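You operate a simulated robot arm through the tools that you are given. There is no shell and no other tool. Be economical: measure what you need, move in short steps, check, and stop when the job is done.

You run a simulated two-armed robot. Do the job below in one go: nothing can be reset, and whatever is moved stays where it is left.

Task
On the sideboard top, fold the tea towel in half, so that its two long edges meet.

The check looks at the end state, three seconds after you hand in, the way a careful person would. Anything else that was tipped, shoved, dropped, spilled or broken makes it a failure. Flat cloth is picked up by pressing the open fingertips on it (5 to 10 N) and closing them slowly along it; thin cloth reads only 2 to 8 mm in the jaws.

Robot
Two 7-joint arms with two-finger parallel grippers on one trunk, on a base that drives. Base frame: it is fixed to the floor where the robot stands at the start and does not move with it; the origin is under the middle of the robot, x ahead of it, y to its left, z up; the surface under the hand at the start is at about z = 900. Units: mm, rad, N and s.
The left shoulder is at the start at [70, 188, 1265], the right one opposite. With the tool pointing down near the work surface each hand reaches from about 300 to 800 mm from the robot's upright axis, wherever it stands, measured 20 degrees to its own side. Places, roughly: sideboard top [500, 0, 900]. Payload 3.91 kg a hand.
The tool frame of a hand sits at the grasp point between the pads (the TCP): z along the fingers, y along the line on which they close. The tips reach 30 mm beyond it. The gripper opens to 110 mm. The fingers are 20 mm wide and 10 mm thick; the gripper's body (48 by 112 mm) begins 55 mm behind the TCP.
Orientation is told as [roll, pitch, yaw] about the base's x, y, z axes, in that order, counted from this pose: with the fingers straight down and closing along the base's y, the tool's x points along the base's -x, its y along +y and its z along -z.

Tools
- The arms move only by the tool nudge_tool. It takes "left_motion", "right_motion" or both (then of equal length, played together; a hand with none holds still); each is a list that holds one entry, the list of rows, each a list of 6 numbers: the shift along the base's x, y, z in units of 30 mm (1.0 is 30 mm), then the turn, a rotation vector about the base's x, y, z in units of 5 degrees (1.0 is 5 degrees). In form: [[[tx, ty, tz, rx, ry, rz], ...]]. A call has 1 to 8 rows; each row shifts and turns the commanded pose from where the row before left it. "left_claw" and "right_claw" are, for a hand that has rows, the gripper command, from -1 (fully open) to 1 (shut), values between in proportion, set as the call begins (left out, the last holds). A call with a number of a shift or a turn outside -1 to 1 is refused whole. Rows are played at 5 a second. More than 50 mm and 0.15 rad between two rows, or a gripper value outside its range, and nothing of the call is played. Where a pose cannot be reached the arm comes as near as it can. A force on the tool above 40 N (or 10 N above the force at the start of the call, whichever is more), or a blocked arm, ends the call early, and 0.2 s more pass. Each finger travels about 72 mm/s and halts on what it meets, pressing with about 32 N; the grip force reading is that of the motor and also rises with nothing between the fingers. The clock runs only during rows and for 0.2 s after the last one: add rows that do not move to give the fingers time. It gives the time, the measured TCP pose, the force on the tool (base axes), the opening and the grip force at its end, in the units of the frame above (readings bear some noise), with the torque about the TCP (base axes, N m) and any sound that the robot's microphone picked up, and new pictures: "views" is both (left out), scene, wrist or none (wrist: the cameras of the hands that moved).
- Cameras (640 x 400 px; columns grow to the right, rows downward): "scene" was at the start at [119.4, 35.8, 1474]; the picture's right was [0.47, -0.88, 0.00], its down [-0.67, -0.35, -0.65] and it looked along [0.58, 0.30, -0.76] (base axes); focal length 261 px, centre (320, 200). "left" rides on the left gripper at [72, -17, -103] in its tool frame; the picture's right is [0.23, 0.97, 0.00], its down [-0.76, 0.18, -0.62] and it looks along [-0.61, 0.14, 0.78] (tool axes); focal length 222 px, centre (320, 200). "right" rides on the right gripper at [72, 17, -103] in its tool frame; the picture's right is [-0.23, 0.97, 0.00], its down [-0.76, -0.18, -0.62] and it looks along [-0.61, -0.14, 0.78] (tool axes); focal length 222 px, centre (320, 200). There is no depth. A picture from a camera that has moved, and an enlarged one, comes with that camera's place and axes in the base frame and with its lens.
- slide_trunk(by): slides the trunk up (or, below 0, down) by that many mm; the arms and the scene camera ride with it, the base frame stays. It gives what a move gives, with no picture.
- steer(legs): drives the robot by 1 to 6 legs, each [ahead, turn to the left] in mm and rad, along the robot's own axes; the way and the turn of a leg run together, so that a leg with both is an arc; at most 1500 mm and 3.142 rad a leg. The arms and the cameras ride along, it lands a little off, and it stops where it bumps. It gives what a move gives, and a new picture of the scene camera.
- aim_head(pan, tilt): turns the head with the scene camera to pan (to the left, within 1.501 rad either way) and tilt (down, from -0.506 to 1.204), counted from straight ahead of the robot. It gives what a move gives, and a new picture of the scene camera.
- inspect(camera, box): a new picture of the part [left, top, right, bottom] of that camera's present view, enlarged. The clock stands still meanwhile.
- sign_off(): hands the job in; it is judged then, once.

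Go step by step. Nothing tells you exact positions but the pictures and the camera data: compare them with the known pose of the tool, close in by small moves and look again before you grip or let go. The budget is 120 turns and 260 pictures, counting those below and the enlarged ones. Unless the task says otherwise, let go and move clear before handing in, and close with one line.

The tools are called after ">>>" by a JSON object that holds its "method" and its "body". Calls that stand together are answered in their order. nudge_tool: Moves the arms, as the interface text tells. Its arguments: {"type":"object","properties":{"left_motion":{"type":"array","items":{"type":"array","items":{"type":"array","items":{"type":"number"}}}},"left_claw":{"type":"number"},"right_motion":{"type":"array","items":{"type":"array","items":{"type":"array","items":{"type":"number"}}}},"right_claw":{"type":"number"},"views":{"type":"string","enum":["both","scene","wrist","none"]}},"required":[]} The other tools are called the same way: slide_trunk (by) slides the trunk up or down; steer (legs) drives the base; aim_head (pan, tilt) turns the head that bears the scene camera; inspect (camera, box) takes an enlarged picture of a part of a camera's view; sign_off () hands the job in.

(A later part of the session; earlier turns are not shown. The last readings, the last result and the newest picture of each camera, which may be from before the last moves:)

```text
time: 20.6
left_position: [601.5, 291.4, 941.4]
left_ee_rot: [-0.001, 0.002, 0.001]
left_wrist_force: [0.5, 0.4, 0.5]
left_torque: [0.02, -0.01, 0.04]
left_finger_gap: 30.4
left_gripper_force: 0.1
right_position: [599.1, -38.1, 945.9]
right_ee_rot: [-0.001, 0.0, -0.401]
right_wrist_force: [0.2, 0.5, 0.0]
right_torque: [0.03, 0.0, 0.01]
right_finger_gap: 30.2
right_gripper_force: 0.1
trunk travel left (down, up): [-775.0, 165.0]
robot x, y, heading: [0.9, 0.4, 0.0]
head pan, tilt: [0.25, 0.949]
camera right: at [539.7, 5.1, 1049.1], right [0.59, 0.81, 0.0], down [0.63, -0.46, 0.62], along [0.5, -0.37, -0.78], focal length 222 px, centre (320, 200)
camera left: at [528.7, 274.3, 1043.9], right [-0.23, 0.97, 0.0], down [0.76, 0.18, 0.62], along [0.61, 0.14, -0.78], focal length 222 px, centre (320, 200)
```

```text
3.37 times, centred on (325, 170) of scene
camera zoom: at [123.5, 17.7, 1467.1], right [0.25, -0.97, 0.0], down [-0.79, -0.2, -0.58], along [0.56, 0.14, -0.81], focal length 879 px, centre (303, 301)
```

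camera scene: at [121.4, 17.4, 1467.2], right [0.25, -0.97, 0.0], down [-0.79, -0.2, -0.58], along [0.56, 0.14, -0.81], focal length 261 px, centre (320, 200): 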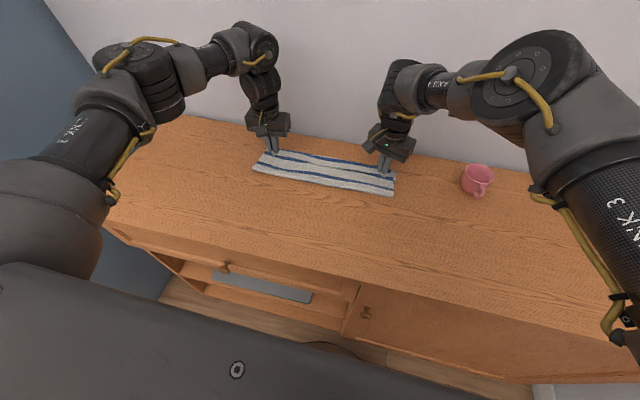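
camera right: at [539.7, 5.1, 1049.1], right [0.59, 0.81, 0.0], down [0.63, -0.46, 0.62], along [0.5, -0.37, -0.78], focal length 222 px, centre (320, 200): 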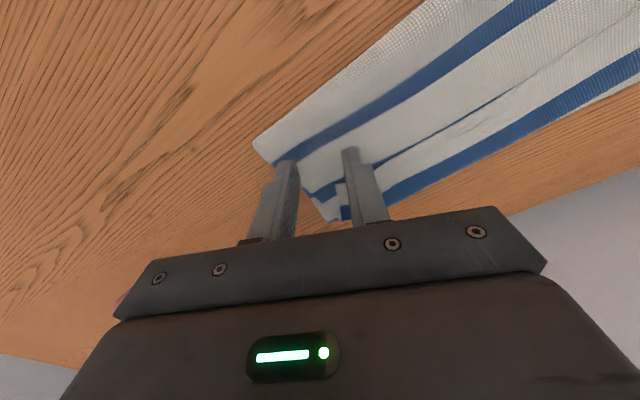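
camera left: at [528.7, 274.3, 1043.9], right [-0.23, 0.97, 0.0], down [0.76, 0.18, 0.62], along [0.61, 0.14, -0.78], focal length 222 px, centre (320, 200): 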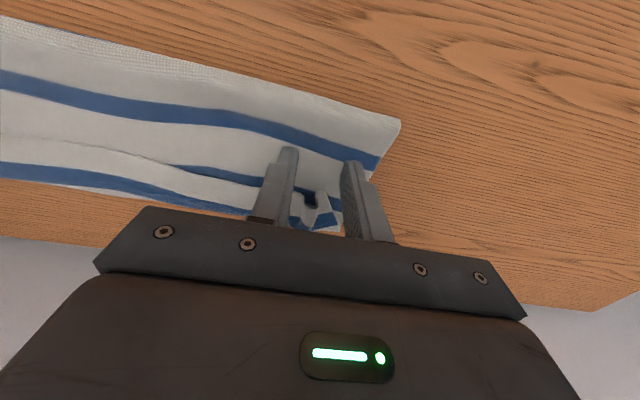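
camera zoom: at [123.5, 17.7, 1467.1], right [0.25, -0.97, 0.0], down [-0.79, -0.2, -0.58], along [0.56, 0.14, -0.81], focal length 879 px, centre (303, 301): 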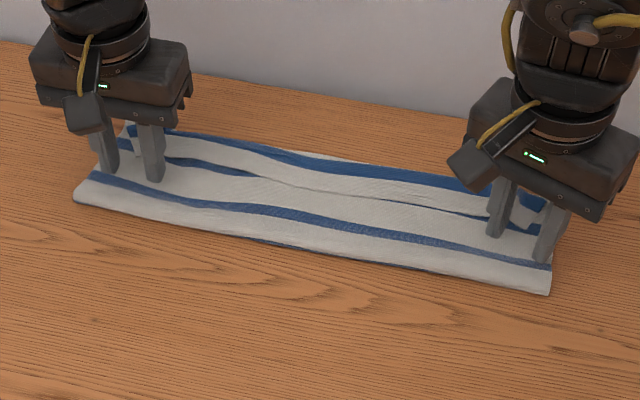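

I'm placed just ahead of the strip. Now lower to graze the top layer and sweep away from me.

>>> {"method": "nudge_tool", "body": {"left_motion": [[[0, 0, -0.2, 0, 0, 0], [0.3, 0, -0.03, 0, 0, 0], [0.35, 0, 0, 0, 0, 0], [0.35, 0, 0, 0, 0, 0]]], "right_motion": [[[0, 0, -0.33, 0, 0, 0], [0.3, 0, -0.06, 0, 0, 0], [0.35, 0, 0, 0, 0, 0], [0.35, 0, 0, 0, 0, 0]]], "views": "wrist"}}

>>> {"method": "inspect", "body": {"camera": "scene", "box": [230, 120, 420, 220]}}

```text
time: 21.6
left_position: [631.8, 291.2, 934.6]
left_ee_rot: [0.0, 0.0, 0.002]
left_wrist_force: [0.4, 0.5, -0.7]
left_torque: [0.03, 0.02, -0.03]
left_finger_gap: 30.2
left_gripper_force: 0.1
right_position: [627.4, -35.6, 935.8]
right_ee_rot: [0.0, 0.0, -0.399]
right_wrist_force: [0.1, 0.2, -0.9]
right_torque: [0.01, 0.02, 0.0]
right_finger_gap: 30.3
right_gripper_force: 0.2
trunk travel left (down, up): [-775.0, 165.0]
robot x, y, heading: [-3.0, 0.4, 0.002]
head pan, tilt: [0.25, 0.949]
camera right: at [567.1, 8.3, 1038.8], right [0.59, 0.81, 0.0], down [0.63, -0.46, 0.62], along [0.5, -0.37, -0.78], focal length 222 px, centre (320, 200)
camera left: at [558.8, 274.6, 1037.6], right [-0.23, 0.97, 0.0], down [0.76, 0.18, 0.62], along [0.61, 0.14, -0.78], focal length 222 px, centre (320, 200)
```

right: 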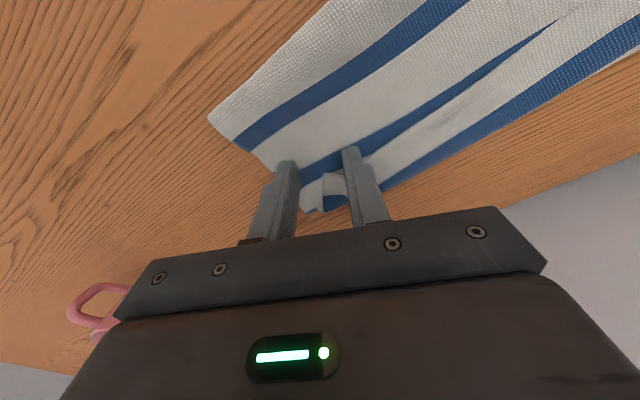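
left: 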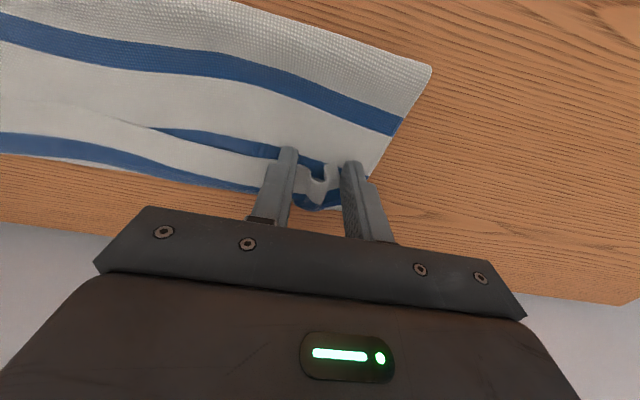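

```text
3.37 times, centred on (325, 170) of scene
camera zoom: at [122.1, 17.5, 1467.2], right [0.25, -0.97, 0.0], down [-0.79, -0.2, -0.58], along [0.56, 0.14, -0.81], focal length 879 px, centre (303, 301)
```

zoom: 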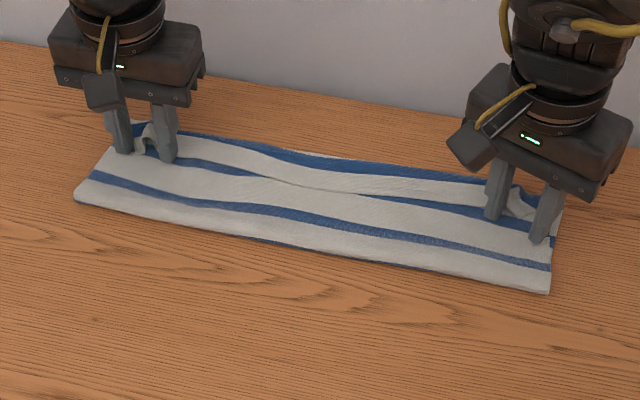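

The arches sit between the fingers, which now meet the strip's edge. I'll continue the sweep.

>>> {"method": "nudge_tool", "body": {"left_motion": [[[0.3, 0, 0, 0, 0, 0], [0.3, 0, 0, 0, 0, 0], [0.3, 0, 0, 0, 0, 0]]], "right_motion": [[[0.3, 0, -0.04, 0, 0, 0], [0.3, 0, 0, 0, 0, 0], [0.3, 0, 0, 0, 0, 0]]], "views": "wrist"}}

>>> {"method": "inspect", "body": {"camera": "scene", "box": [230, 120, 420, 220]}}

```text
time: 22.4
left_position: [657.6, 291.3, 934.7]
left_ee_rot: [0.001, 0.001, 0.001]
left_wrist_force: [0.0, 0.0, 0.0]
left_torque: [0.0, 0.02, 0.02]
left_finger_gap: 30.4
left_gripper_force: 0.0
right_position: [654.4, -34.4, 933.8]
right_ee_rot: [-0.001, 0.0, -0.402]
right_wrist_force: [0.0, -1.0, -0.6]
right_torque: [0.04, -0.01, -0.02]
right_finger_gap: 30.0
right_gripper_force: 0.1
trunk travel left (down, up): [-775.0, 165.0]
robot x, y, heading: [3.1, -0.2, 0.002]
head pan, tilt: [0.25, 0.949]
camera right: at [594.9, 7.9, 1038.1], right [0.59, 0.81, 0.0], down [0.63, -0.46, 0.62], along [0.5, -0.37, -0.78], focal length 222 px, centre (320, 200)
camera left: at [583.6, 274.5, 1038.4], right [-0.23, 0.97, 0.0], down [0.76, 0.18, 0.62], along [0.61, 0.14, -0.78], focal length 222 px, centre (320, 200)
```

right: 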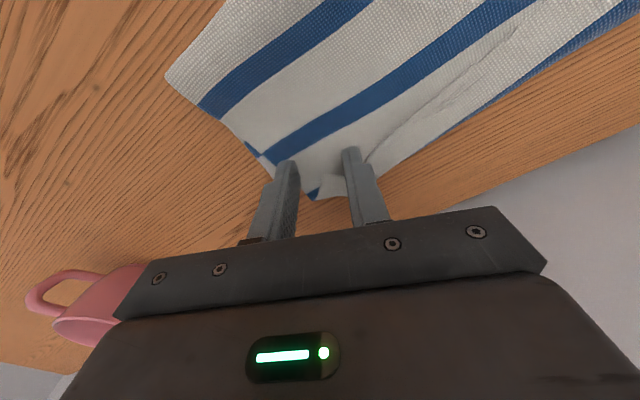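
left: 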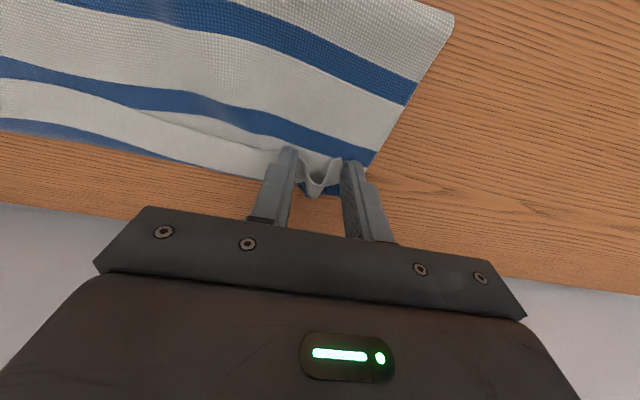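

```text
3.37 times, centred on (325, 170) of scene
camera zoom: at [121.5, 17.3, 1467.2], right [0.25, -0.97, 0.0], down [-0.79, -0.2, -0.58], along [0.56, 0.14, -0.81], focal length 879 px, centre (303, 301)
```

zoom: 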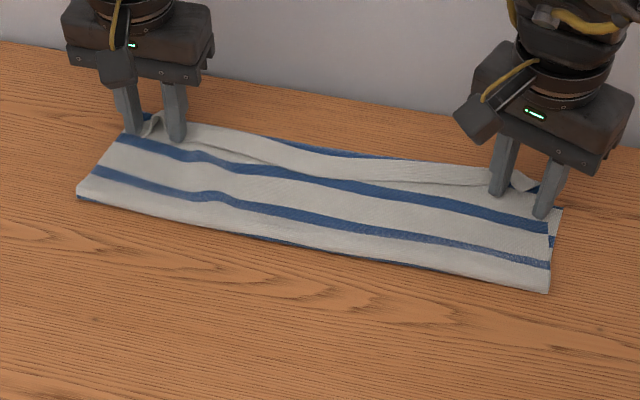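

The strip is rolling outward as hoped. I'll keep sweeping a bit further.

>>> {"method": "nudge_tool", "body": {"left_motion": [[[0.3, 0, 0, 0, 0, 0], [0.3, 0, 0, 0, 0, 0], [0.3, 0, 0, 0, 0, 0]]], "right_motion": [[[0.3, 0, 0, 0, 0, 0], [0.3, 0, 0, 0, 0, 0], [0.3, 0, 0, 0, 0, 0]]], "views": "wrist"}}

>>> {"method": "inspect", "body": {"camera": "scene", "box": [230, 120, 420, 220]}}

```text
time: 23.2
left_position: [684.2, 290.2, 935.4]
left_ee_rot: [0.002, 0.001, 0.0]
left_wrist_force: [0.6, 0.1, 0.4]
left_torque: [-0.01, 0.02, -0.01]
left_finger_gap: 30.3
left_gripper_force: 0.0
right_position: [657.6, -38.7, 936.4]
right_ee_rot: [0.003, -0.003, -0.404]
right_wrist_force: [-0.4, -0.5, 0.8]
right_torque: [0.05, 0.02, -0.02]
right_finger_gap: 30.4
right_gripper_force: 0.0
right hand out of reach, approached as far as the arm can: row 1, 2, 3
trunk travel left (down, up): [-775.0, 165.0]
robot x, y, heading: [0.6, -2.3, -0.0]
head pan, tilt: [0.25, 0.949]
camera right: at [596.6, 4.8, 1038.7], right [0.59, 0.81, 0.0], down [0.63, -0.46, 0.62], along [0.5, -0.37, -0.78], focal length 222 px, centre (320, 200)
camera left: at [610.6, 274.2, 1038.7], right [-0.23, 0.97, 0.0], down [0.76, 0.18, 0.62], along [0.61, 0.14, -0.78], focal length 222 px, centre (320, 200)
```

right: 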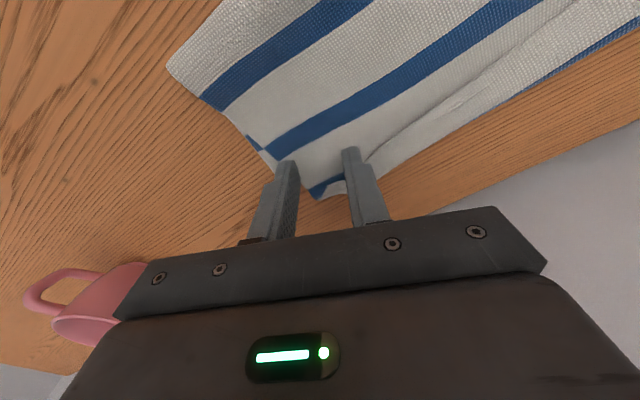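
left: 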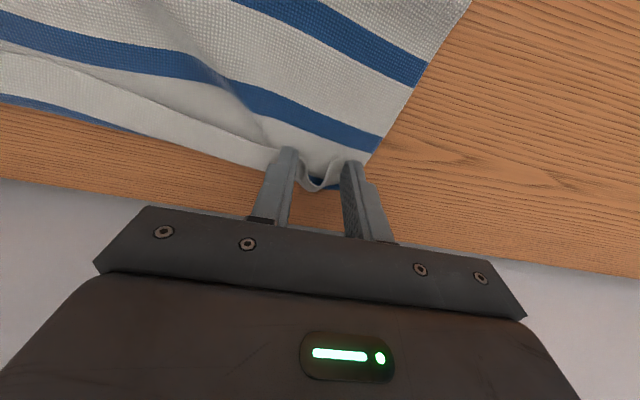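

```text
3.37 times, centred on (325, 170) of scene
camera zoom: at [121.4, 15.3, 1467.2], right [0.25, -0.97, 0.0], down [-0.79, -0.2, -0.58], along [0.56, 0.14, -0.81], focal length 879 px, centre (303, 301)
```

zoom: 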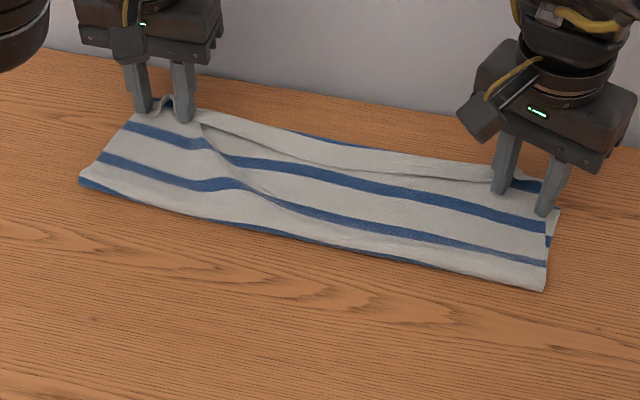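

The left end has been pushed past vertical; the right hand reached its limit. I'll lift both straight up and see how the cloth settles.

>>> {"method": "nudge_tool", "body": {"left_motion": [[[0, 0, 0.3, 0, 0, 0], [0, 0, 0.7, 0, 0, 0], [-0.5, 0, 1, 0, 0, 0], [-1, 0, 1, 0, 0, 0], [-1, 0, 0.5, 0, 0, 0]]], "right_motion": [[[0, 0, 0.3, 0, 0, 0], [0, 0, 0.7, 0, 0, 0], [-0.5, 0, 1, 0, 0, 0], [-1, 0, 1, 0, 0, 0], [-1, 0, 0.5, 0, 0, 0]]], "views": "none"}}

>>> {"method": "inspect", "body": {"camera": "scene", "box": [230, 120, 420, 220]}}

```text
time: 24.4
left_position: [607.1, 291.0, 1040.4]
left_ee_rot: [0.001, -0.002, 0.002]
left_wrist_force: [-0.8, 0.4, 0.4]
left_torque: [-0.02, 0.0, -0.01]
left_finger_gap: 30.3
left_gripper_force: 0.1
right_position: [578.9, -34.4, 1044.5]
right_ee_rot: [0.0, -0.002, -0.401]
right_wrist_force: [1.2, -0.4, 1.1]
right_torque: [0.01, -0.04, 0.04]
right_finger_gap: 30.2
right_gripper_force: 0.1
trunk travel left (down, up): [-775.0, 165.0]
robot x, y, heading: [2.2, -3.3, -0.004]
head pan, tilt: [0.25, 0.949]
```

```text
3.37 times, centred on (325, 170) of scene
camera zoom: at [118.6, 17.4, 1467.4], right [0.25, -0.97, 0.0], down [-0.79, -0.2, -0.58], along [0.57, 0.14, -0.81], focal length 879 px, centre (303, 301)
```

zoom: 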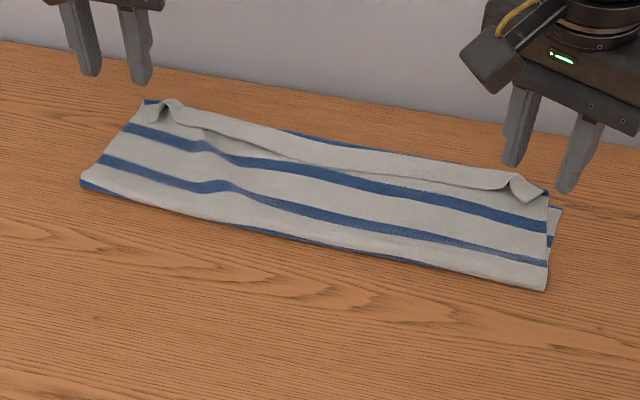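

The hem is now partly turned: I need to tip it over its crest with a raised fingertip, and the right arm needs more forward reach. Let me look down at the clearance between robot and sideboard.

>>> {"method": "aim_head", "body": {"pan": 0.0, "tilt": 1.2}}

```text
time: 25.1
left_position: [609.5, 290.5, 1039.8]
left_ee_rot: [-0.001, 0.002, -0.001]
left_wrist_force: [1.3, -0.6, -0.6]
left_torque: [0.05, 0.0, 0.01]
left_finger_gap: 30.3
left_gripper_force: 0.1
right_position: [580.8, -35.8, 1043.0]
right_ee_rot: [0.0, 0.0, -0.402]
right_wrist_force: [0.1, 0.1, 0.4]
right_torque: [0.03, -0.02, -0.02]
right_finger_gap: 30.2
right_gripper_force: 0.0
trunk travel left (down, up): [-775.0, 165.0]
robot x, y, heading: [2.6, -0.5, 0.0]
head pan, tilt: [0.0, 1.201]
camera scene: at [107.4, -0.1, 1451.0], right [0.0, -1.0, 0.0], down [-0.93, 0.0, -0.36], along [0.36, 0.0, -0.93], focal length 261 px, centre (320, 200)
```

scene: 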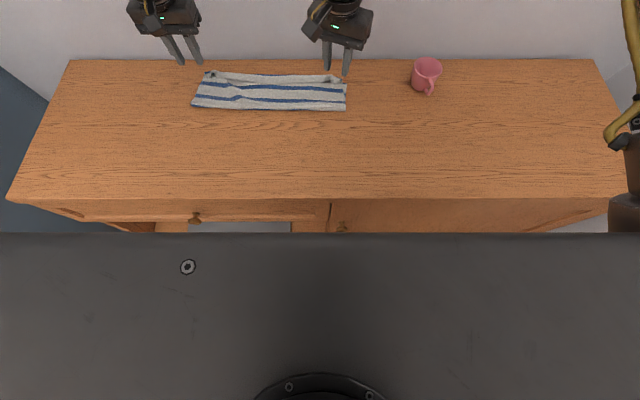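

>>> {"method": "inspect", "body": {"camera": "scene", "box": [180, 55, 360, 125]}}

```text
3.56 times, centred on (270, 90) of scene
camera zoom: at [107.4, -0.1, 1451.0], right [0.0, -1.0, 0.0], down [-0.93, 0.0, -0.36], along [0.36, 0.0, -0.93], focal length 927 px, centre (498, 591)
```

zoom: 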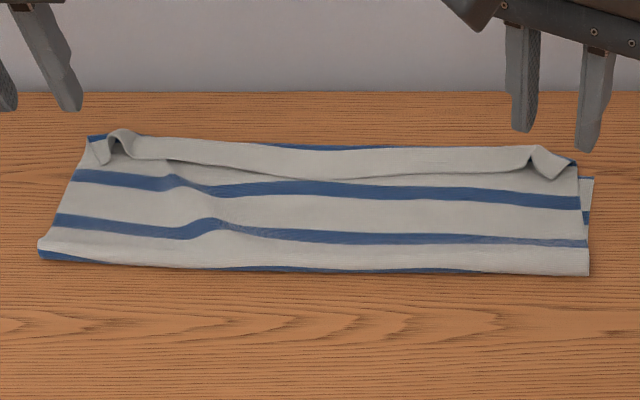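

Measured: fold line at about x 565–583, upper layer already a bit past the lower one, hem still turned up. First I'll test whether more yaw gives the right hand the reach it needs, staying well above the cloth.

>>> {"method": "nudge_tool", "body": {"right_motion": [[[0.3, 0, 0, 0, 0, -1], [0.5, 0, 0, 0, 0, -1], [0.7, 0, -0.3, 0, 0, -1], [0.8, 0, -0.3, 0, 0, -1], [0.7, 0, -0.4, 0, 0, -0.5], [0.6, 0, -0.4, 0, 0, 0]]], "right_claw": 1, "views": "scene"}}

```text
time: 26.5
left_position: [609.2, 290.6, 1040.6]
left_ee_rot: [0.001, 0.0, 0.001]
left_wrist_force: [0.0, 0.0, -0.2]
left_torque: [0.01, -0.03, -0.01]
left_finger_gap: 29.9
left_gripper_force: 0.0
right_position: [672.0, -34.9, 1002.8]
right_ee_rot: [0.001, -0.001, -0.794]
right_wrist_force: [-0.3, 0.2, -0.8]
right_torque: [0.02, 0.0, 0.04]
right_finger_gap: 0.0
right_gripper_force: 31.8
right hand out of reach, approached as far as the arm can: row 6
trunk travel left (down, up): [-775.0, 165.0]
robot x, y, heading: [-4.3, 3.6, -0.003]
head pan, tilt: [0.0, 1.201]
camera scene: at [106.5, -0.3, 1451.1], right [0.0, -1.0, 0.0], down [-0.93, 0.0, -0.36], along [0.36, 0.0, -0.93], focal length 261 px, centre (320, 200)
```

scene: 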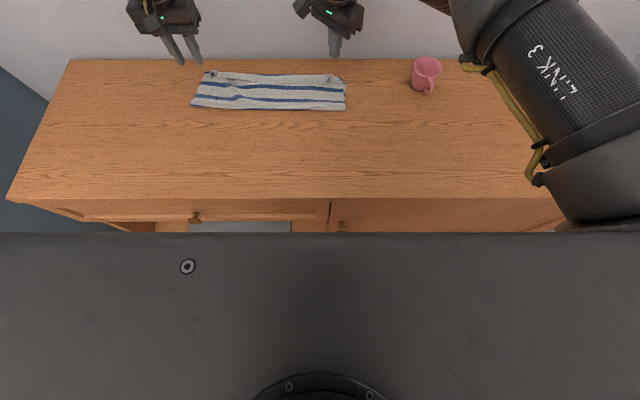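

The right arm can't get far enough there, so I'll change the approach: unfold by carrying the hem back, then pick up the towel's centre line at both ends so the two halves hang together, and lay it down. First I'll hover over the two small hem arches.

>>> {"method": "nudge_tool", "body": {"left_motion": [[[0.6, 0.03, -0.7, 0, 0, 0], [0.6, 0.03, -0.7, 0, 0, 0], [0.6, 0.03, -0.6, 0, 0, 0], [0.4, 0.03, -0.5, 0, 0, 0]]], "right_motion": [[[-0.1, 0, -0.3, 0, 0, 1], [-0.1, 0, -0.3, 0, 0, 1], [-0.1, 0, -0.3, 0, 0, 1], [-0.1, 0, -0.3, 0, 0, 1]]], "left_claw": 0.27, "right_claw": 0.27, "views": "wrist"}}

>>> {"method": "inspect", "body": {"camera": "scene", "box": [180, 55, 360, 125]}}

```text
time: 27.5
left_position: [675.1, 295.1, 963.4]
left_ee_rot: [0.0, 0.002, 0.0]
left_wrist_force: [0.9, -0.2, 0.1]
left_torque: [0.0, 0.01, 0.03]
left_finger_gap: 40.2
left_gripper_force: 0.1
right_position: [661.2, -34.5, 966.2]
right_ee_rot: [0.001, 0.003, -0.443]
right_wrist_force: [-0.3, -0.3, -0.3]
right_torque: [-0.01, -0.04, 0.02]
right_finger_gap: 39.9
right_gripper_force: 0.0
trunk travel left (down, up): [-775.0, 165.0]
robot x, y, heading: [-1.1, 0.6, -0.002]
head pan, tilt: [0.0, 1.201]
camera right: at [603.5, 11.6, 1069.6], right [0.62, 0.78, 0.0], down [0.61, -0.49, 0.62], along [0.49, -0.39, -0.78], focal length 222 px, centre (320, 200)
camera left: at [602.1, 278.0, 1066.5], right [-0.23, 0.97, 0.0], down [0.76, 0.18, 0.62], along [0.61, 0.14, -0.78], focal length 222 px, centre (320, 200)
```

right: 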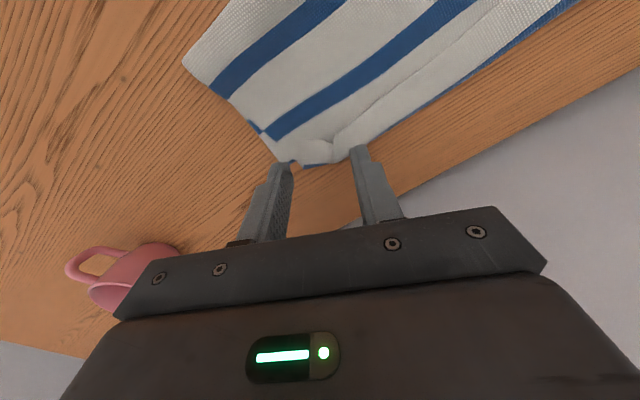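
left: 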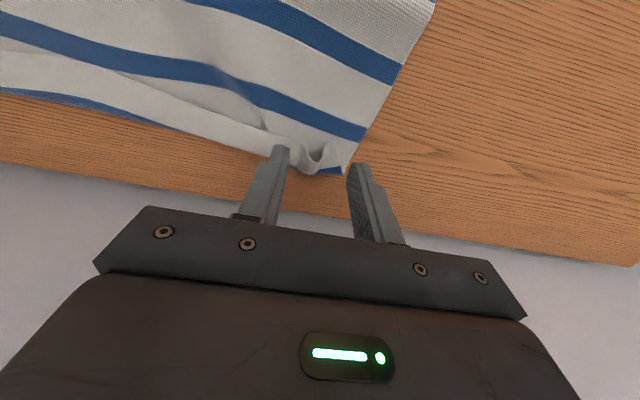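

```text
3.56 times, centred on (270, 90) of scene
camera zoom: at [108.1, -1.1, 1450.9], right [0.0, -1.0, 0.0], down [-0.93, 0.0, -0.36], along [0.36, 0.0, -0.93], focal length 927 px, centre (498, 591)
```

zoom: 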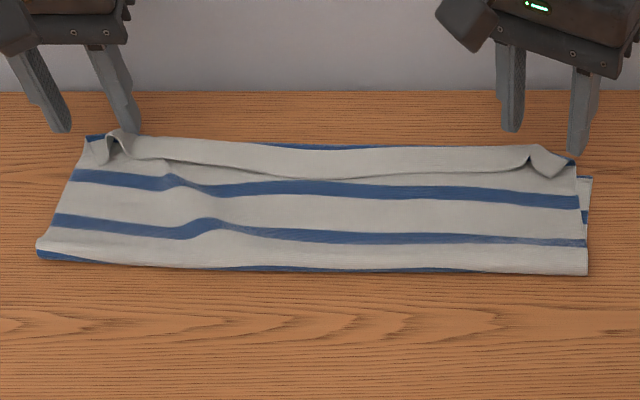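

>>> {"method": "nudge_tool", "body": {"left_motion": [[[0.15, 0, -0.4, 0, 0, 0], [0, 0, -0.4, 0, 0, 0], [0, 0, 0, 0, 0, 0]]], "right_motion": [[[0, 0, -0.45, 0, 0, 0], [0, 0, -0.45, 0, 0, 0], [0, 0, 0, 0, 0, 0]]], "views": "wrist"}}

>>> {"method": "inspect", "body": {"camera": "scene", "box": [180, 55, 360, 125]}}

```text
time: 28.3
left_position: [678.9, 292.6, 942.4]
left_ee_rot: [0.0, -0.001, 0.0]
left_wrist_force: [-0.2, -0.4, -0.1]
left_torque: [-0.02, -0.04, 0.01]
left_finger_gap: 40.2
left_gripper_force: 0.0
right_position: [660.6, -33.5, 941.6]
right_ee_rot: [0.002, -0.001, -0.449]
right_wrist_force: [0.7, 0.3, 0.9]
right_torque: [-0.01, -0.06, -0.01]
right_finger_gap: 40.0
right_gripper_force: 0.1
trunk travel left (down, up): [-775.0, 165.0]
robot x, y, heading: [2.3, 1.5, 0.0]
head pan, tilt: [0.0, 1.201]
camera right: at [602.3, 12.9, 1045.2], right [0.63, 0.78, 0.0], down [0.61, -0.49, 0.62], along [0.49, -0.39, -0.78], focal length 222 px, centre (320, 200)
camera left: at [605.2, 277.6, 1045.6], right [-0.23, 0.97, 0.0], down [0.76, 0.18, 0.62], along [0.61, 0.14, -0.78], focal length 222 px, centre (320, 200)
```

right: 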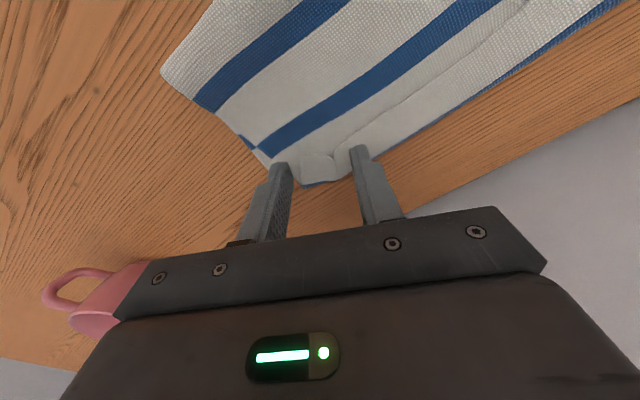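
left: 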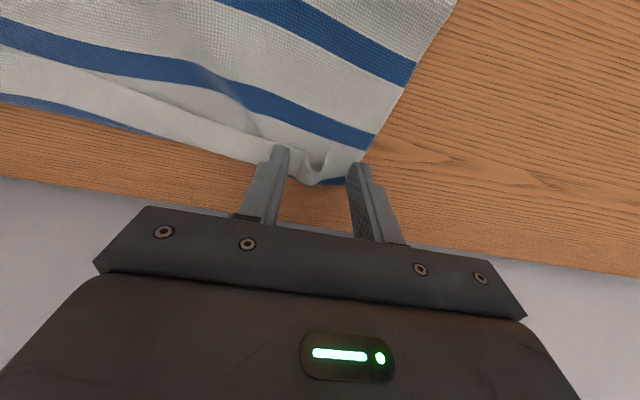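

```text
3.56 times, centred on (270, 90) of scene
camera zoom: at [105.7, -0.2, 1451.1], right [0.0, -1.0, 0.0], down [-0.93, 0.0, -0.36], along [0.36, 0.0, -0.93], focal length 927 px, centre (498, 591)
```

zoom: 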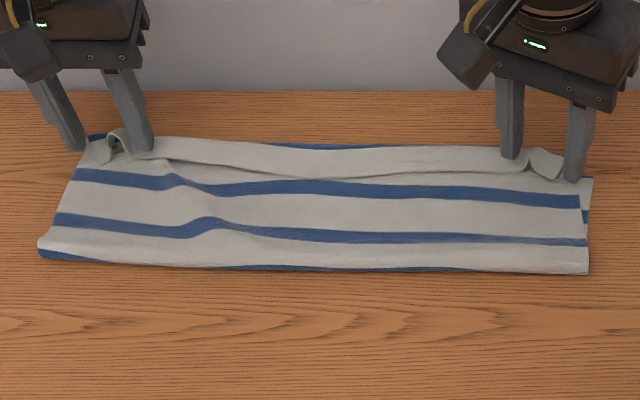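

Both arches are between the fingers; I'll close and lift a little.

>>> {"method": "nudge_tool", "body": {"left_motion": [[[0, 0, -0.1, 0, 0, 0], [0, 0, 0, 0, 0, 0], [0, 0, 0, 0, 0, 0], [0, 0, 0, 0, 0, 0], [0, 0, 0.3, 0, 0, 0], [0, 0, 0.6, 0, 0, 0], [-0.2, 0, 0.6, 0, 0, 0]]], "right_motion": [[[0, 0, -0.1, 0, 0, 0], [0, 0, 0, 0, 0, 0], [0, 0, 0, 0, 0, 0], [0, 0, 0, 0, 0, 0], [0, 0, 0.3, 0, 0, 0], [0, 0, 0.6, 0, 0, 0], [-0.2, 0, 0.6, 0, 0, 0]]], "left_claw": 1, "right_claw": 1, "views": "none"}}

>>> {"method": "inspect", "body": {"camera": "scene", "box": [180, 45, 360, 115]}}

```text
time: 29.9
left_position: [670.0, 294.1, 985.7]
left_ee_rot: [0.0, -0.001, 0.0]
left_wrist_force: [0.5, -1.3, 0.6]
left_torque: [-0.06, -0.01, -0.06]
left_finger_gap: 2.3
left_gripper_force: 32.2
right_position: [653.8, -32.4, 983.5]
right_ee_rot: [-0.002, -0.001, -0.447]
right_wrist_force: [-1.1, 1.4, 0.0]
right_torque: [0.02, -0.03, 0.01]
right_finger_gap: 1.7
right_gripper_force: 32.7
trunk travel left (down, up): [-775.0, 165.0]
robot x, y, heading: [-1.8, 1.7, 0.0]
head pan, tilt: [0.0, 1.201]
```

```text
3.56 times, centred on (270, 80) of scene
camera zoom: at [104.8, -0.2, 1451.1], right [0.0, -1.0, 0.0], down [-0.93, 0.0, -0.36], along [0.36, 0.0, -0.93], focal length 927 px, centre (498, 627)
```

zoom: 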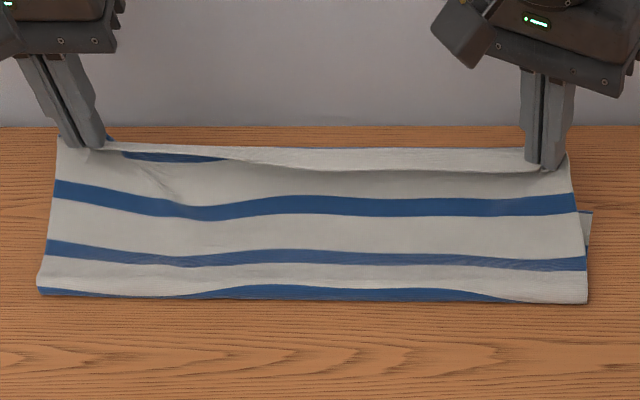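

Both hems are held. I'll carry the edge back toward me to unfold the towel, straightening the right hand's yaw on the way.

>>> {"method": "nudge_tool", "body": {"left_motion": [[[-1, 0, 0.6, 0, 0, 0], [-1, 0, 0.4, 0, 0, 0], [-1, 0, 0.1, 0, 0, 0], [-1, 0, 0, 0, 0, 0], [-1, 0, -0.3, 0, 0, 0], [-1, 0, -0.5, 0, 0, 0], [-1, 0, -0.8, 0, 0, 0], [-1, 0, -0.8, 0, 0, 0]]], "right_motion": [[[-0.95, 0, 0.6, 0, 0, 0], [-0.95, 0, 0.4, 0, 0, 0.7], [-0.95, 0, 0.1, 0, 0, 0.8], [-0.95, 0, 0, 0, 0, 0.8], [-0.95, 0, -0.3, 0, 0, 0.8], [-0.95, 0, -0.5, 0, 0, 0.8], [-0.95, 0, -0.8, 0, 0, 0.8], [-0.95, 0, -0.8, 0, 0, 0.4]]], "views": "scene"}}

```text
time: 31.7
left_position: [434.7, 292.8, 944.1]
left_ee_rot: [0.0, 0.0, 0.001]
left_wrist_force: [0.0, -1.3, 0.2]
left_torque: [-0.06, 0.0, -0.01]
left_finger_gap: 2.4
left_gripper_force: 32.1
right_position: [427.9, -34.0, 946.7]
right_ee_rot: [0.002, -0.002, 0.001]
right_wrist_force: [-0.3, 0.4, -0.6]
right_torque: [0.04, 0.0, -0.08]
right_finger_gap: 1.3
right_gripper_force: 31.7
trunk travel left (down, up): [-775.0, 165.0]
robot x, y, heading: [-1.2, 1.1, 0.004]
head pan, tilt: [0.0, 1.201]
camera scene: at [106.7, 0.2, 1451.2], right [0.0, -1.0, 0.0], down [-0.93, 0.0, -0.36], along [0.36, 0.0, -0.93], focal length 261 px, centre (320, 200)
```

scene: 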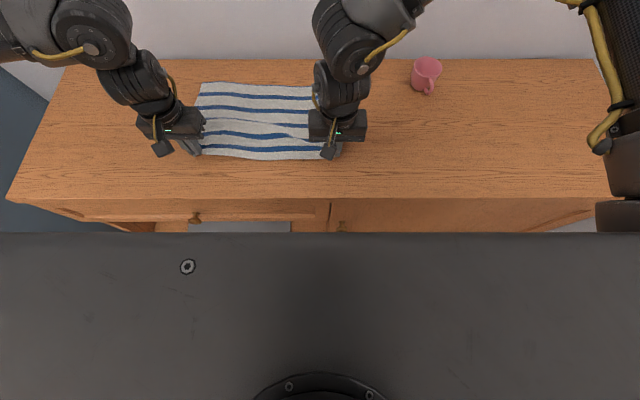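

Unfolded. I'll pull the edge back a little to smooth the towel, lower it, and release.

>>> {"method": "nudge_tool", "body": {"left_motion": [[[-0.4, 0.1, -0.1, 0, 0, 0], [-0.4, 0.1, -0.1, 0, 0, 0], [-0.3, 0, -0.1, 0, 0, 0], [0, 0, 0, 0, 0, 0]]], "right_motion": [[[-0.3, -0.1, -0.15, 0, 0, 0], [-0.3, -0.1, -0.15, 0, 0, 0], [-0.3, 0, -0.1, 0, 0, 0], [0, 0, 0, 0, 0, 0]]], "views": "none"}}

>>> {"method": "nudge_tool", "body": {"left_motion": [[[0, 0, -0.1, 0, 0, 0], [0, 0, 0, 0, 0, 0], [0, 0, 0, 0, 0, 0], [0, 0, 0.5, 0, 0, 0], [0, 0.5, 1, 0, 0, 0], [0, 1, 1, 0, 0, 0]]], "right_motion": [[[0, 0, -0.1, 0, 0, 0], [0, 0, 0, 0, 0, 0], [0, 0, 0, 0, 0, 0], [0, 0, 0.5, 0, 0, 0], [0, -0.5, 1, 0, 0, 0], [0, -1, 1, 0, 0, 0]]], "left_claw": 0.3, "right_claw": 0.3, "views": "scene"}}

>>> {"method": "inspect", "body": {"camera": "scene", "box": [170, 60, 370, 180]}}

```text
time: 32.7
left_position: [398.4, 298.9, 936.5]
left_ee_rot: [-0.001, 0.001, -0.002]
left_wrist_force: [0.4, -6.7, 1.1]
left_torque: [-0.22, -0.02, 0.0]
left_finger_gap: 2.6
left_gripper_force: 31.7
right_position: [399.9, -39.7, 932.2]
right_ee_rot: [0.002, -0.001, 0.0]
right_wrist_force: [2.7, 7.3, 11.4]
right_torque: [0.22, -0.2, -0.02]
right_finger_gap: 1.6
right_gripper_force: 31.8
trunk travel left (down, up): [-775.0, 165.0]
robot x, y, heading: [-2.4, -1.2, -0.004]
head pan, tilt: [0.0, 1.201]
```

```text
time: 33.5
left_position: [396.9, 298.7, 934.6]
left_ee_rot: [-0.001, 0.0, -0.001]
left_wrist_force: [0.6, 1.0, -0.2]
left_torque: [0.01, 0.01, 0.03]
left_finger_gap: 38.8
left_gripper_force: 0.0
right_position: [398.3, -40.0, 929.8]
right_ee_rot: [0.0, -0.005, -0.001]
right_wrist_force: [-4.4, -4.2, 21.6]
right_torque: [0.31, 0.03, 0.02]
right_finger_gap: 36.5
right_gripper_force: 0.0
trunk travel left (down, up): [-775.0, 165.0]
robot x, y, heading: [-5.3, 0.3, 0.002]
head pan, tilt: [0.0, 1.201]
stopped in row 3 (right hand): the force on the tool passed its limit at 41 N (the readings are from after the stop); the commanded pose is now the measured one
camera scene: at [104.5, -0.2, 1451.0], right [0.0, -1.0, 0.0], down [-0.93, 0.0, -0.36], along [0.36, 0.0, -0.93], focal length 261 px, centre (320, 200)
```

scene: 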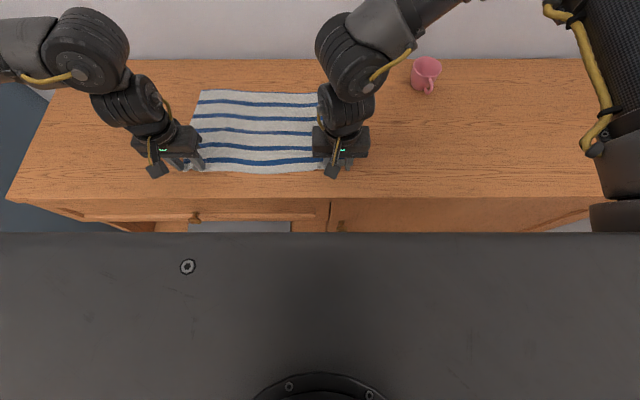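

```text
3.20 times, centred on (270, 120) of scene
camera zoom: at [104.5, -0.2, 1451.0], right [0.0, -1.0, 0.0], down [-0.93, 0.0, -0.36], along [0.36, 0.0, -0.93], focal length 835 px, centre (480, 456)
```

zoom: 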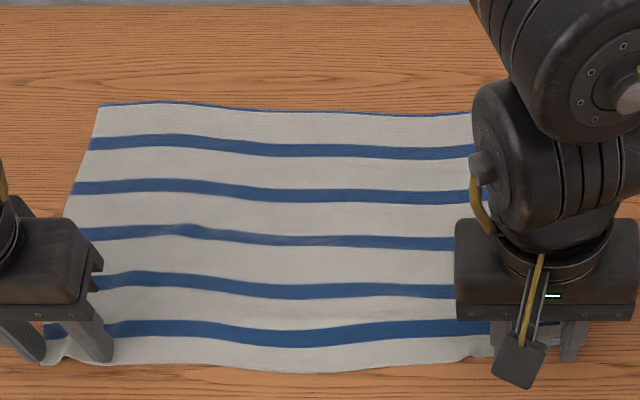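

The towel lies flat again. I'll raise the hands clear and measure it.

>>> {"method": "nudge_tool", "body": {"left_motion": [[[0, 0, 0.3, 0, 0, 0], [0, 0, 0.5, 0, 0, 0], [0, 0.7, 1, 0, 0, 0], [0, 1, 1, 0, 0, 0], [0, 1, 1, 0, 0, 0]]], "right_motion": [[[0, 0, 0.3, 0, 0, 0], [0, 0, 0.5, 0, 0, 0], [0, -0.7, 1, 0, 0, 0], [0, -1, 1, 0, 0, 0], [0, -1, 1, 0, 0, 0]]], "views": "scene"}}

>>> {"method": "inspect", "body": {"camera": "scene", "box": [170, 75, 370, 195]}}

```text
time: 34.7
left_position: [395.5, 379.4, 1048.1]
left_ee_rot: [0.002, 0.0, -0.002]
left_wrist_force: [-0.5, -0.4, 0.4]
left_torque: [0.02, -0.02, 0.0]
left_finger_gap: 38.6
left_gripper_force: 0.0
right_position: [400.8, -124.8, 1042.8]
right_ee_rot: [0.003, -0.005, -0.002]
right_wrist_force: [-0.2, -0.1, -0.4]
right_torque: [-0.01, -0.01, -0.01]
right_finger_gap: 38.4
right_gripper_force: 0.0
trunk travel left (down, up): [-775.0, 165.0]
robot x, y, heading: [-1.2, -2.8, -0.001]
head pan, tilt: [0.0, 1.201]
camera scene: at [103.9, -2.1, 1451.2], right [0.0, -1.0, 0.0], down [-0.93, 0.0, -0.36], along [0.36, 0.0, -0.93], focal length 261 px, centre (320, 200)
```

scene: 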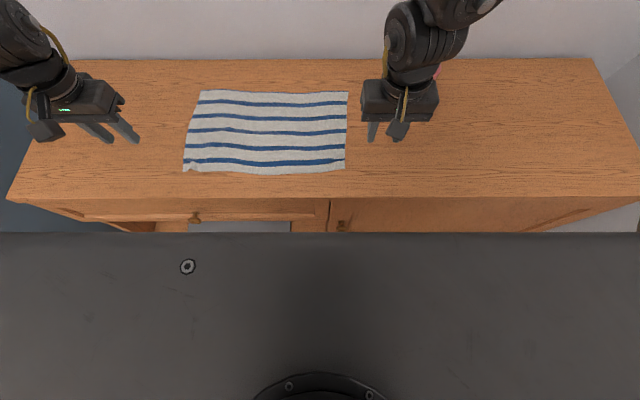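

```text
3.20 times, centred on (270, 135) of scene
camera zoom: at [103.9, -2.1, 1451.2], right [0.0, -1.0, 0.0], down [-0.93, 0.0, -0.36], along [0.36, 0.0, -0.93], focal length 835 px, centre (480, 408)
```

zoom: 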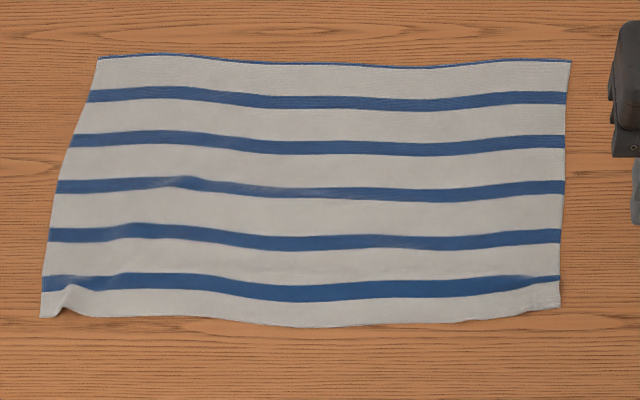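

Flat and clean: x ≈ 388–632, y ≈ -68–331, centre line at x ≈ 508 (just beyond the third stripe). I'll turn both hands by 90° so the fingers close across the centre line, staying high.

>>> {"method": "nudge_tool", "body": {"left_motion": [[[0.5, 0.2, 0, 0, 0, 1], [0.5, 0, 0, 0, 0, 1], [0.5, 0, 0, 0, 0, 1], [0.5, 0, 0, 0, 0, 1], [0.5, 0, 0, 0, 0, 1], [0.5, 0, 0, 0, 0, 1], [0.5, 0, 0, 0, 0, 1], [0.25, 0, 0, 0, 0, 1]]], "right_motion": [[[0.5, 0, 0, 0, 0, -1], [0.5, 0, 0, 0, 0, -1], [0.5, 0, 0, 0, 0, -1], [0.5, 0, 0, 0, 0, -1], [0.5, 0, 0, 0, 0, -1], [0.5, 0, 0, 0, 0, -1], [0.5, 0, 0, 0, 0, -1], [0.1, 0, 0, 0, 0, -1]]], "views": "none"}}

>>> {"method": "nudge_tool", "body": {"left_motion": [[[0, 0, 0, 0, 0, 1], [0, 0, 0, 0, 0, 1], [0, 0, 0, 0, 0, 1], [0, 0, 0, 0, 0, 1], [0, 0, 0, 0, 0, 1], [0, 0, 0, 0, 0, 1], [0, 0, 0, 0, 0, 1], [0, 0, 0, 0, 0, 1]]], "right_motion": [[[0, 0, 0, 0, 0, -1], [0, 0, 0, 0, 0, -1], [0, 0, 0, 0, 0, -1], [0, 0, 0, 0, 0, -1], [0, 0, 0, 0, 0, -1], [0, 0, 0, 0, 0, -1], [0, 0, 0, 0, 0, -1], [0, 0, 0, 0, 0, -1]]], "views": "none"}}

>>> {"method": "nudge_tool", "body": {"left_motion": [[[0, 0, 0, 0, 0, 1], [0, 0, 0, 0, 0, 1]]], "right_motion": [[[0, 0, 0, 0, 0, -1], [0, 0, 0, 0, 0, -1]]]}}

```text
time: 36.5
left_position: [513.2, 432.8, 1064.1]
left_ee_rot: [0.0, 0.0, 0.698]
left_wrist_force: [0.1, -0.1, 0.6]
left_torque: [-0.02, -0.01, 0.01]
left_finger_gap: 38.3
left_gripper_force: 0.0
left hand out of reach, approached as far as the arm can: row 6, 7, 8
right_position: [509.6, -120.9, 1044.6]
right_ee_rot: [-0.002, -0.003, -0.699]
right_wrist_force: [0.4, -0.8, -0.6]
right_torque: [-0.02, 0.01, -0.03]
right_finger_gap: 38.7
right_gripper_force: 0.0
trunk travel left (down, up): [-775.0, 165.0]
robot x, y, heading: [3.0, 3.3, 0.002]
head pan, tilt: [0.0, 1.201]
```

```text
time: 38.3
left_position: [633.4, 502.8, 1104.3]
left_ee_rot: [0.001, 0.0, 1.395]
left_wrist_force: [-1.0, -0.5, 0.6]
left_torque: [0.01, 0.0, -0.02]
left_finger_gap: 38.3
left_gripper_force: 0.1
left hand out of reach, approached as far as the arm can: row 1, 2, 3, 4, 5, 7
right_position: [510.5, -125.3, 1043.2]
right_ee_rot: [-0.002, -0.003, -1.401]
right_wrist_force: [-0.7, 0.7, -0.9]
right_torque: [-0.01, 0.04, 0.03]
right_finger_gap: 38.7
right_gripper_force: 0.1
trunk travel left (down, up): [-775.0, 165.0]
robot x, y, heading: [-3.7, 1.3, -0.004]
head pan, tilt: [0.0, 1.201]
```

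```text
time: 38.9
left_position: [646.9, 506.2, 1109.4]
left_ee_rot: [-0.016, -0.005, 1.515]
left_wrist_force: [-0.6, -0.2, -0.2]
left_torque: [0.0, 0.01, -0.01]
left_finger_gap: 38.4
left_gripper_force: 0.0
left hand out of reach, approached as far as the arm can: row 1, 2
right_position: [510.2, -122.7, 1044.2]
right_ee_rot: [0.001, -0.005, -1.575]
right_wrist_force: [-0.3, -0.5, 0.1]
right_torque: [0.02, 0.02, 0.02]
right_finger_gap: 38.5
right_gripper_force: 0.0
trunk travel left (down, up): [-775.0, 165.0]
robot x, y, heading: [0.8, 1.6, -0.002]
head pan, tilt: [0.0, 1.201]
camera scene: at [106.9, -1.1, 1451.0], right [0.0, -1.0, 0.0], down [-0.93, 0.0, -0.36], along [0.36, 0.0, -0.93], focal length 261 px, centre (320, 200)
camera right: at [526.9, -50.4, 1147.5], right [0.97, -0.23, 0.0], down [-0.18, -0.76, 0.63], along [-0.14, -0.61, -0.78], focal length 222 px, centre (320, 200)
camera left: at [658.0, 432.7, 1212.2], right [-0.98, -0.17, -0.02], down [-0.14, 0.77, 0.62], along [-0.1, 0.62, -0.78], focal length 222 px, centre (320, 200)
```

scene: 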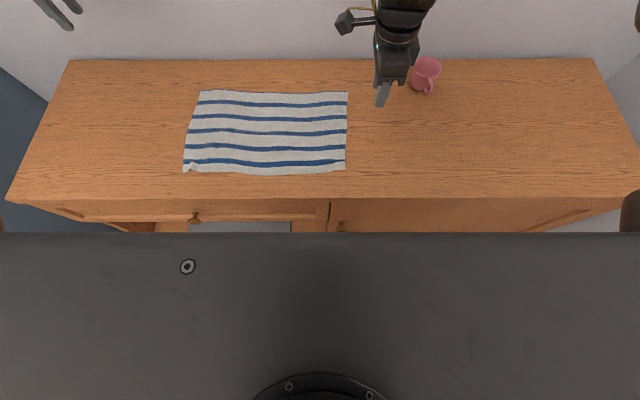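
right: 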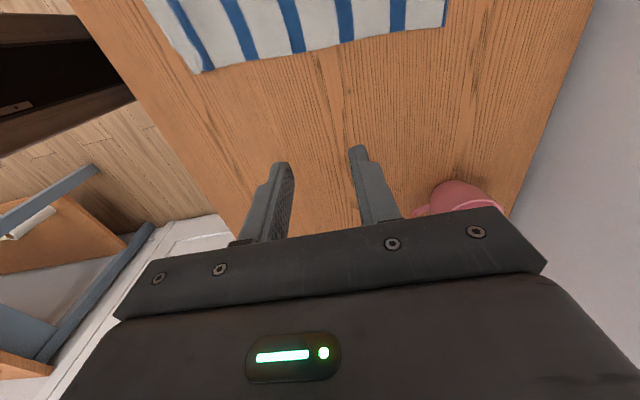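
left: 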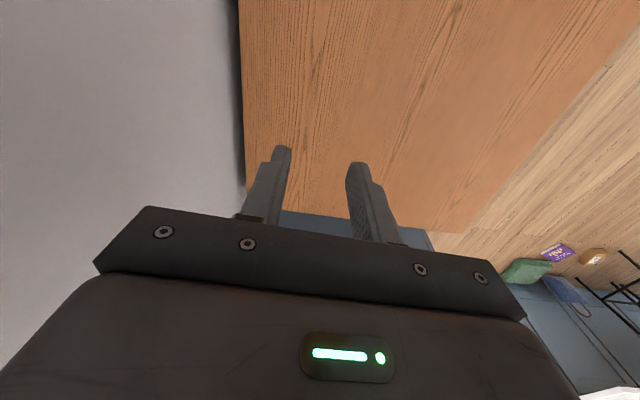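

The left wrist prefers negative yaw as well, so I'll swing the left hand back and around to -90°, staying high and beside the towel.

>>> {"method": "nudge_tool", "body": {"left_motion": [[[-0.4, -0.2, 0, 0, 0, -1], [-0.4, -0.2, 0, 0, 0, -1], [-0.4, -0.2, 0, 0, 0, -1], [-0.4, -0.2, 0, 0, 0, -1], [-0.4, -0.2, 0, 0, 0, -1], [-0.4, -0.2, 0, 0, 0, -1], [-0.4, -0.2, 0, 0, 0, -1], [-0.4, -0.2, 0, 0, 0, -1]]], "views": "none"}}

>>> {"method": "nudge_tool", "body": {"left_motion": [[[0, 0, 0, 0, 0, -1], [0, 0, 0, 0, 0, -1], [0, 0, 0, 0, 0, -1], [0, 0, 0, 0, 0, -1], [0, 0, 0, 0, 0, -1], [0, 0, 0, 0, 0, -1], [0, 0, 0, 0, 0, -1], [0, 0, 0, 0, 0, -1]]], "views": "none"}}

>>> {"method": "nudge_tool", "body": {"left_motion": [[[0, 0, 0, 0, 0, -1], [0, 0, 0, 0, 0, -1], [0, 0, 0, 0, 0, -1], [0, 0, 0, 0, 0, -1], [0, 0, 0, 0, 0, -1], [0, 0, 0, 0, 0, -1], [0, 0, 0, 0, 0, -1], [0, 0, 0, 0, 0, -1]]], "views": "none"}}

>>> {"method": "nudge_tool", "body": {"left_motion": [[[0, 0, 0, 0, 0, -1], [0, 0, 0, 0, 0, -1], [0, 0, 0, 0, 0, -1], [0, 0, 0, 0, 0, -1], [0, 0, 0, 0, 0, -1], [0, 0, 0, 0, 0, -1], [0, 0, 0, 0, 0, -1], [0, 0, 0, 0, 0, -1]]], "views": "none"}}

```text
time: 40.7
left_position: [561.3, 460.6, 1109.5]
left_ee_rot: [-0.016, -0.003, 0.815]
left_wrist_force: [0.0, -0.3, 0.3]
left_torque: [0.02, 0.01, -0.04]
left_finger_gap: 38.5
left_gripper_force: 0.1
left hand out of reach, approached as far as the arm can: row 1, 2
right_position: [509.0, -122.0, 1044.5]
right_ee_rot: [0.0, -0.003, -1.573]
right_wrist_force: [0.1, 0.8, 0.0]
right_torque: [0.01, 0.02, -0.02]
right_finger_gap: 38.2
right_gripper_force: 0.1
trunk travel left (down, up): [-775.0, 165.0]
robot x, y, heading: [1.8, -2.0, -0.001]
head pan, tilt: [0.0, 1.201]
```

```text
time: 42.5
left_position: [559.7, 460.4, 1110.3]
left_ee_rot: [-0.016, -0.003, 0.116]
left_wrist_force: [1.0, 0.6, -0.3]
left_torque: [0.02, -0.02, 0.01]
left_finger_gap: 38.5
left_gripper_force: 0.1
right_position: [509.3, -123.0, 1043.0]
right_ee_rot: [0.002, -0.004, -1.573]
right_wrist_force: [-0.2, -0.3, -0.6]
right_torque: [0.01, 0.01, -0.05]
right_finger_gap: 38.8
right_gripper_force: 0.1
trunk travel left (down, up): [-775.0, 165.0]
robot x, y, heading: [-3.1, -1.3, 0.001]
head pan, tilt: [0.0, 1.201]
```

```text
time: 44.3
left_position: [560.2, 461.2, 1111.3]
left_ee_rot: [-0.016, -0.004, -0.581]
left_wrist_force: [0.4, -0.4, 0.4]
left_torque: [0.02, -0.01, 0.02]
left_finger_gap: 38.4
left_gripper_force: 0.1
right_position: [509.3, -122.4, 1043.9]
right_ee_rot: [-0.002, -0.003, -1.573]
right_wrist_force: [-0.1, 0.3, 0.1]
right_torque: [0.01, 0.0, -0.01]
right_finger_gap: 38.7
right_gripper_force: 0.0
trunk travel left (down, up): [-775.0, 165.0]
robot x, y, heading: [0.5, -1.4, 0.002]
head pan, tilt: [0.0, 1.201]
```

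```text
time: 46.1
left_position: [559.2, 459.8, 1110.0]
left_ee_rot: [-0.015, -0.005, -1.279]
left_wrist_force: [-0.4, -0.1, 0.7]
left_torque: [0.01, 0.04, -0.04]
left_finger_gap: 38.5
left_gripper_force: 0.1
right_position: [509.4, -121.7, 1045.8]
right_ee_rot: [0.001, -0.003, -1.571]
right_wrist_force: [-0.9, 0.2, 0.5]
right_torque: [0.01, 0.02, -0.02]
right_finger_gap: 38.8
right_gripper_force: 0.0
trunk travel left (down, up): [-775.0, 165.0]
robot x, y, heading: [1.8, 3.1, -0.001]
head pan, tilt: [0.0, 1.201]
```

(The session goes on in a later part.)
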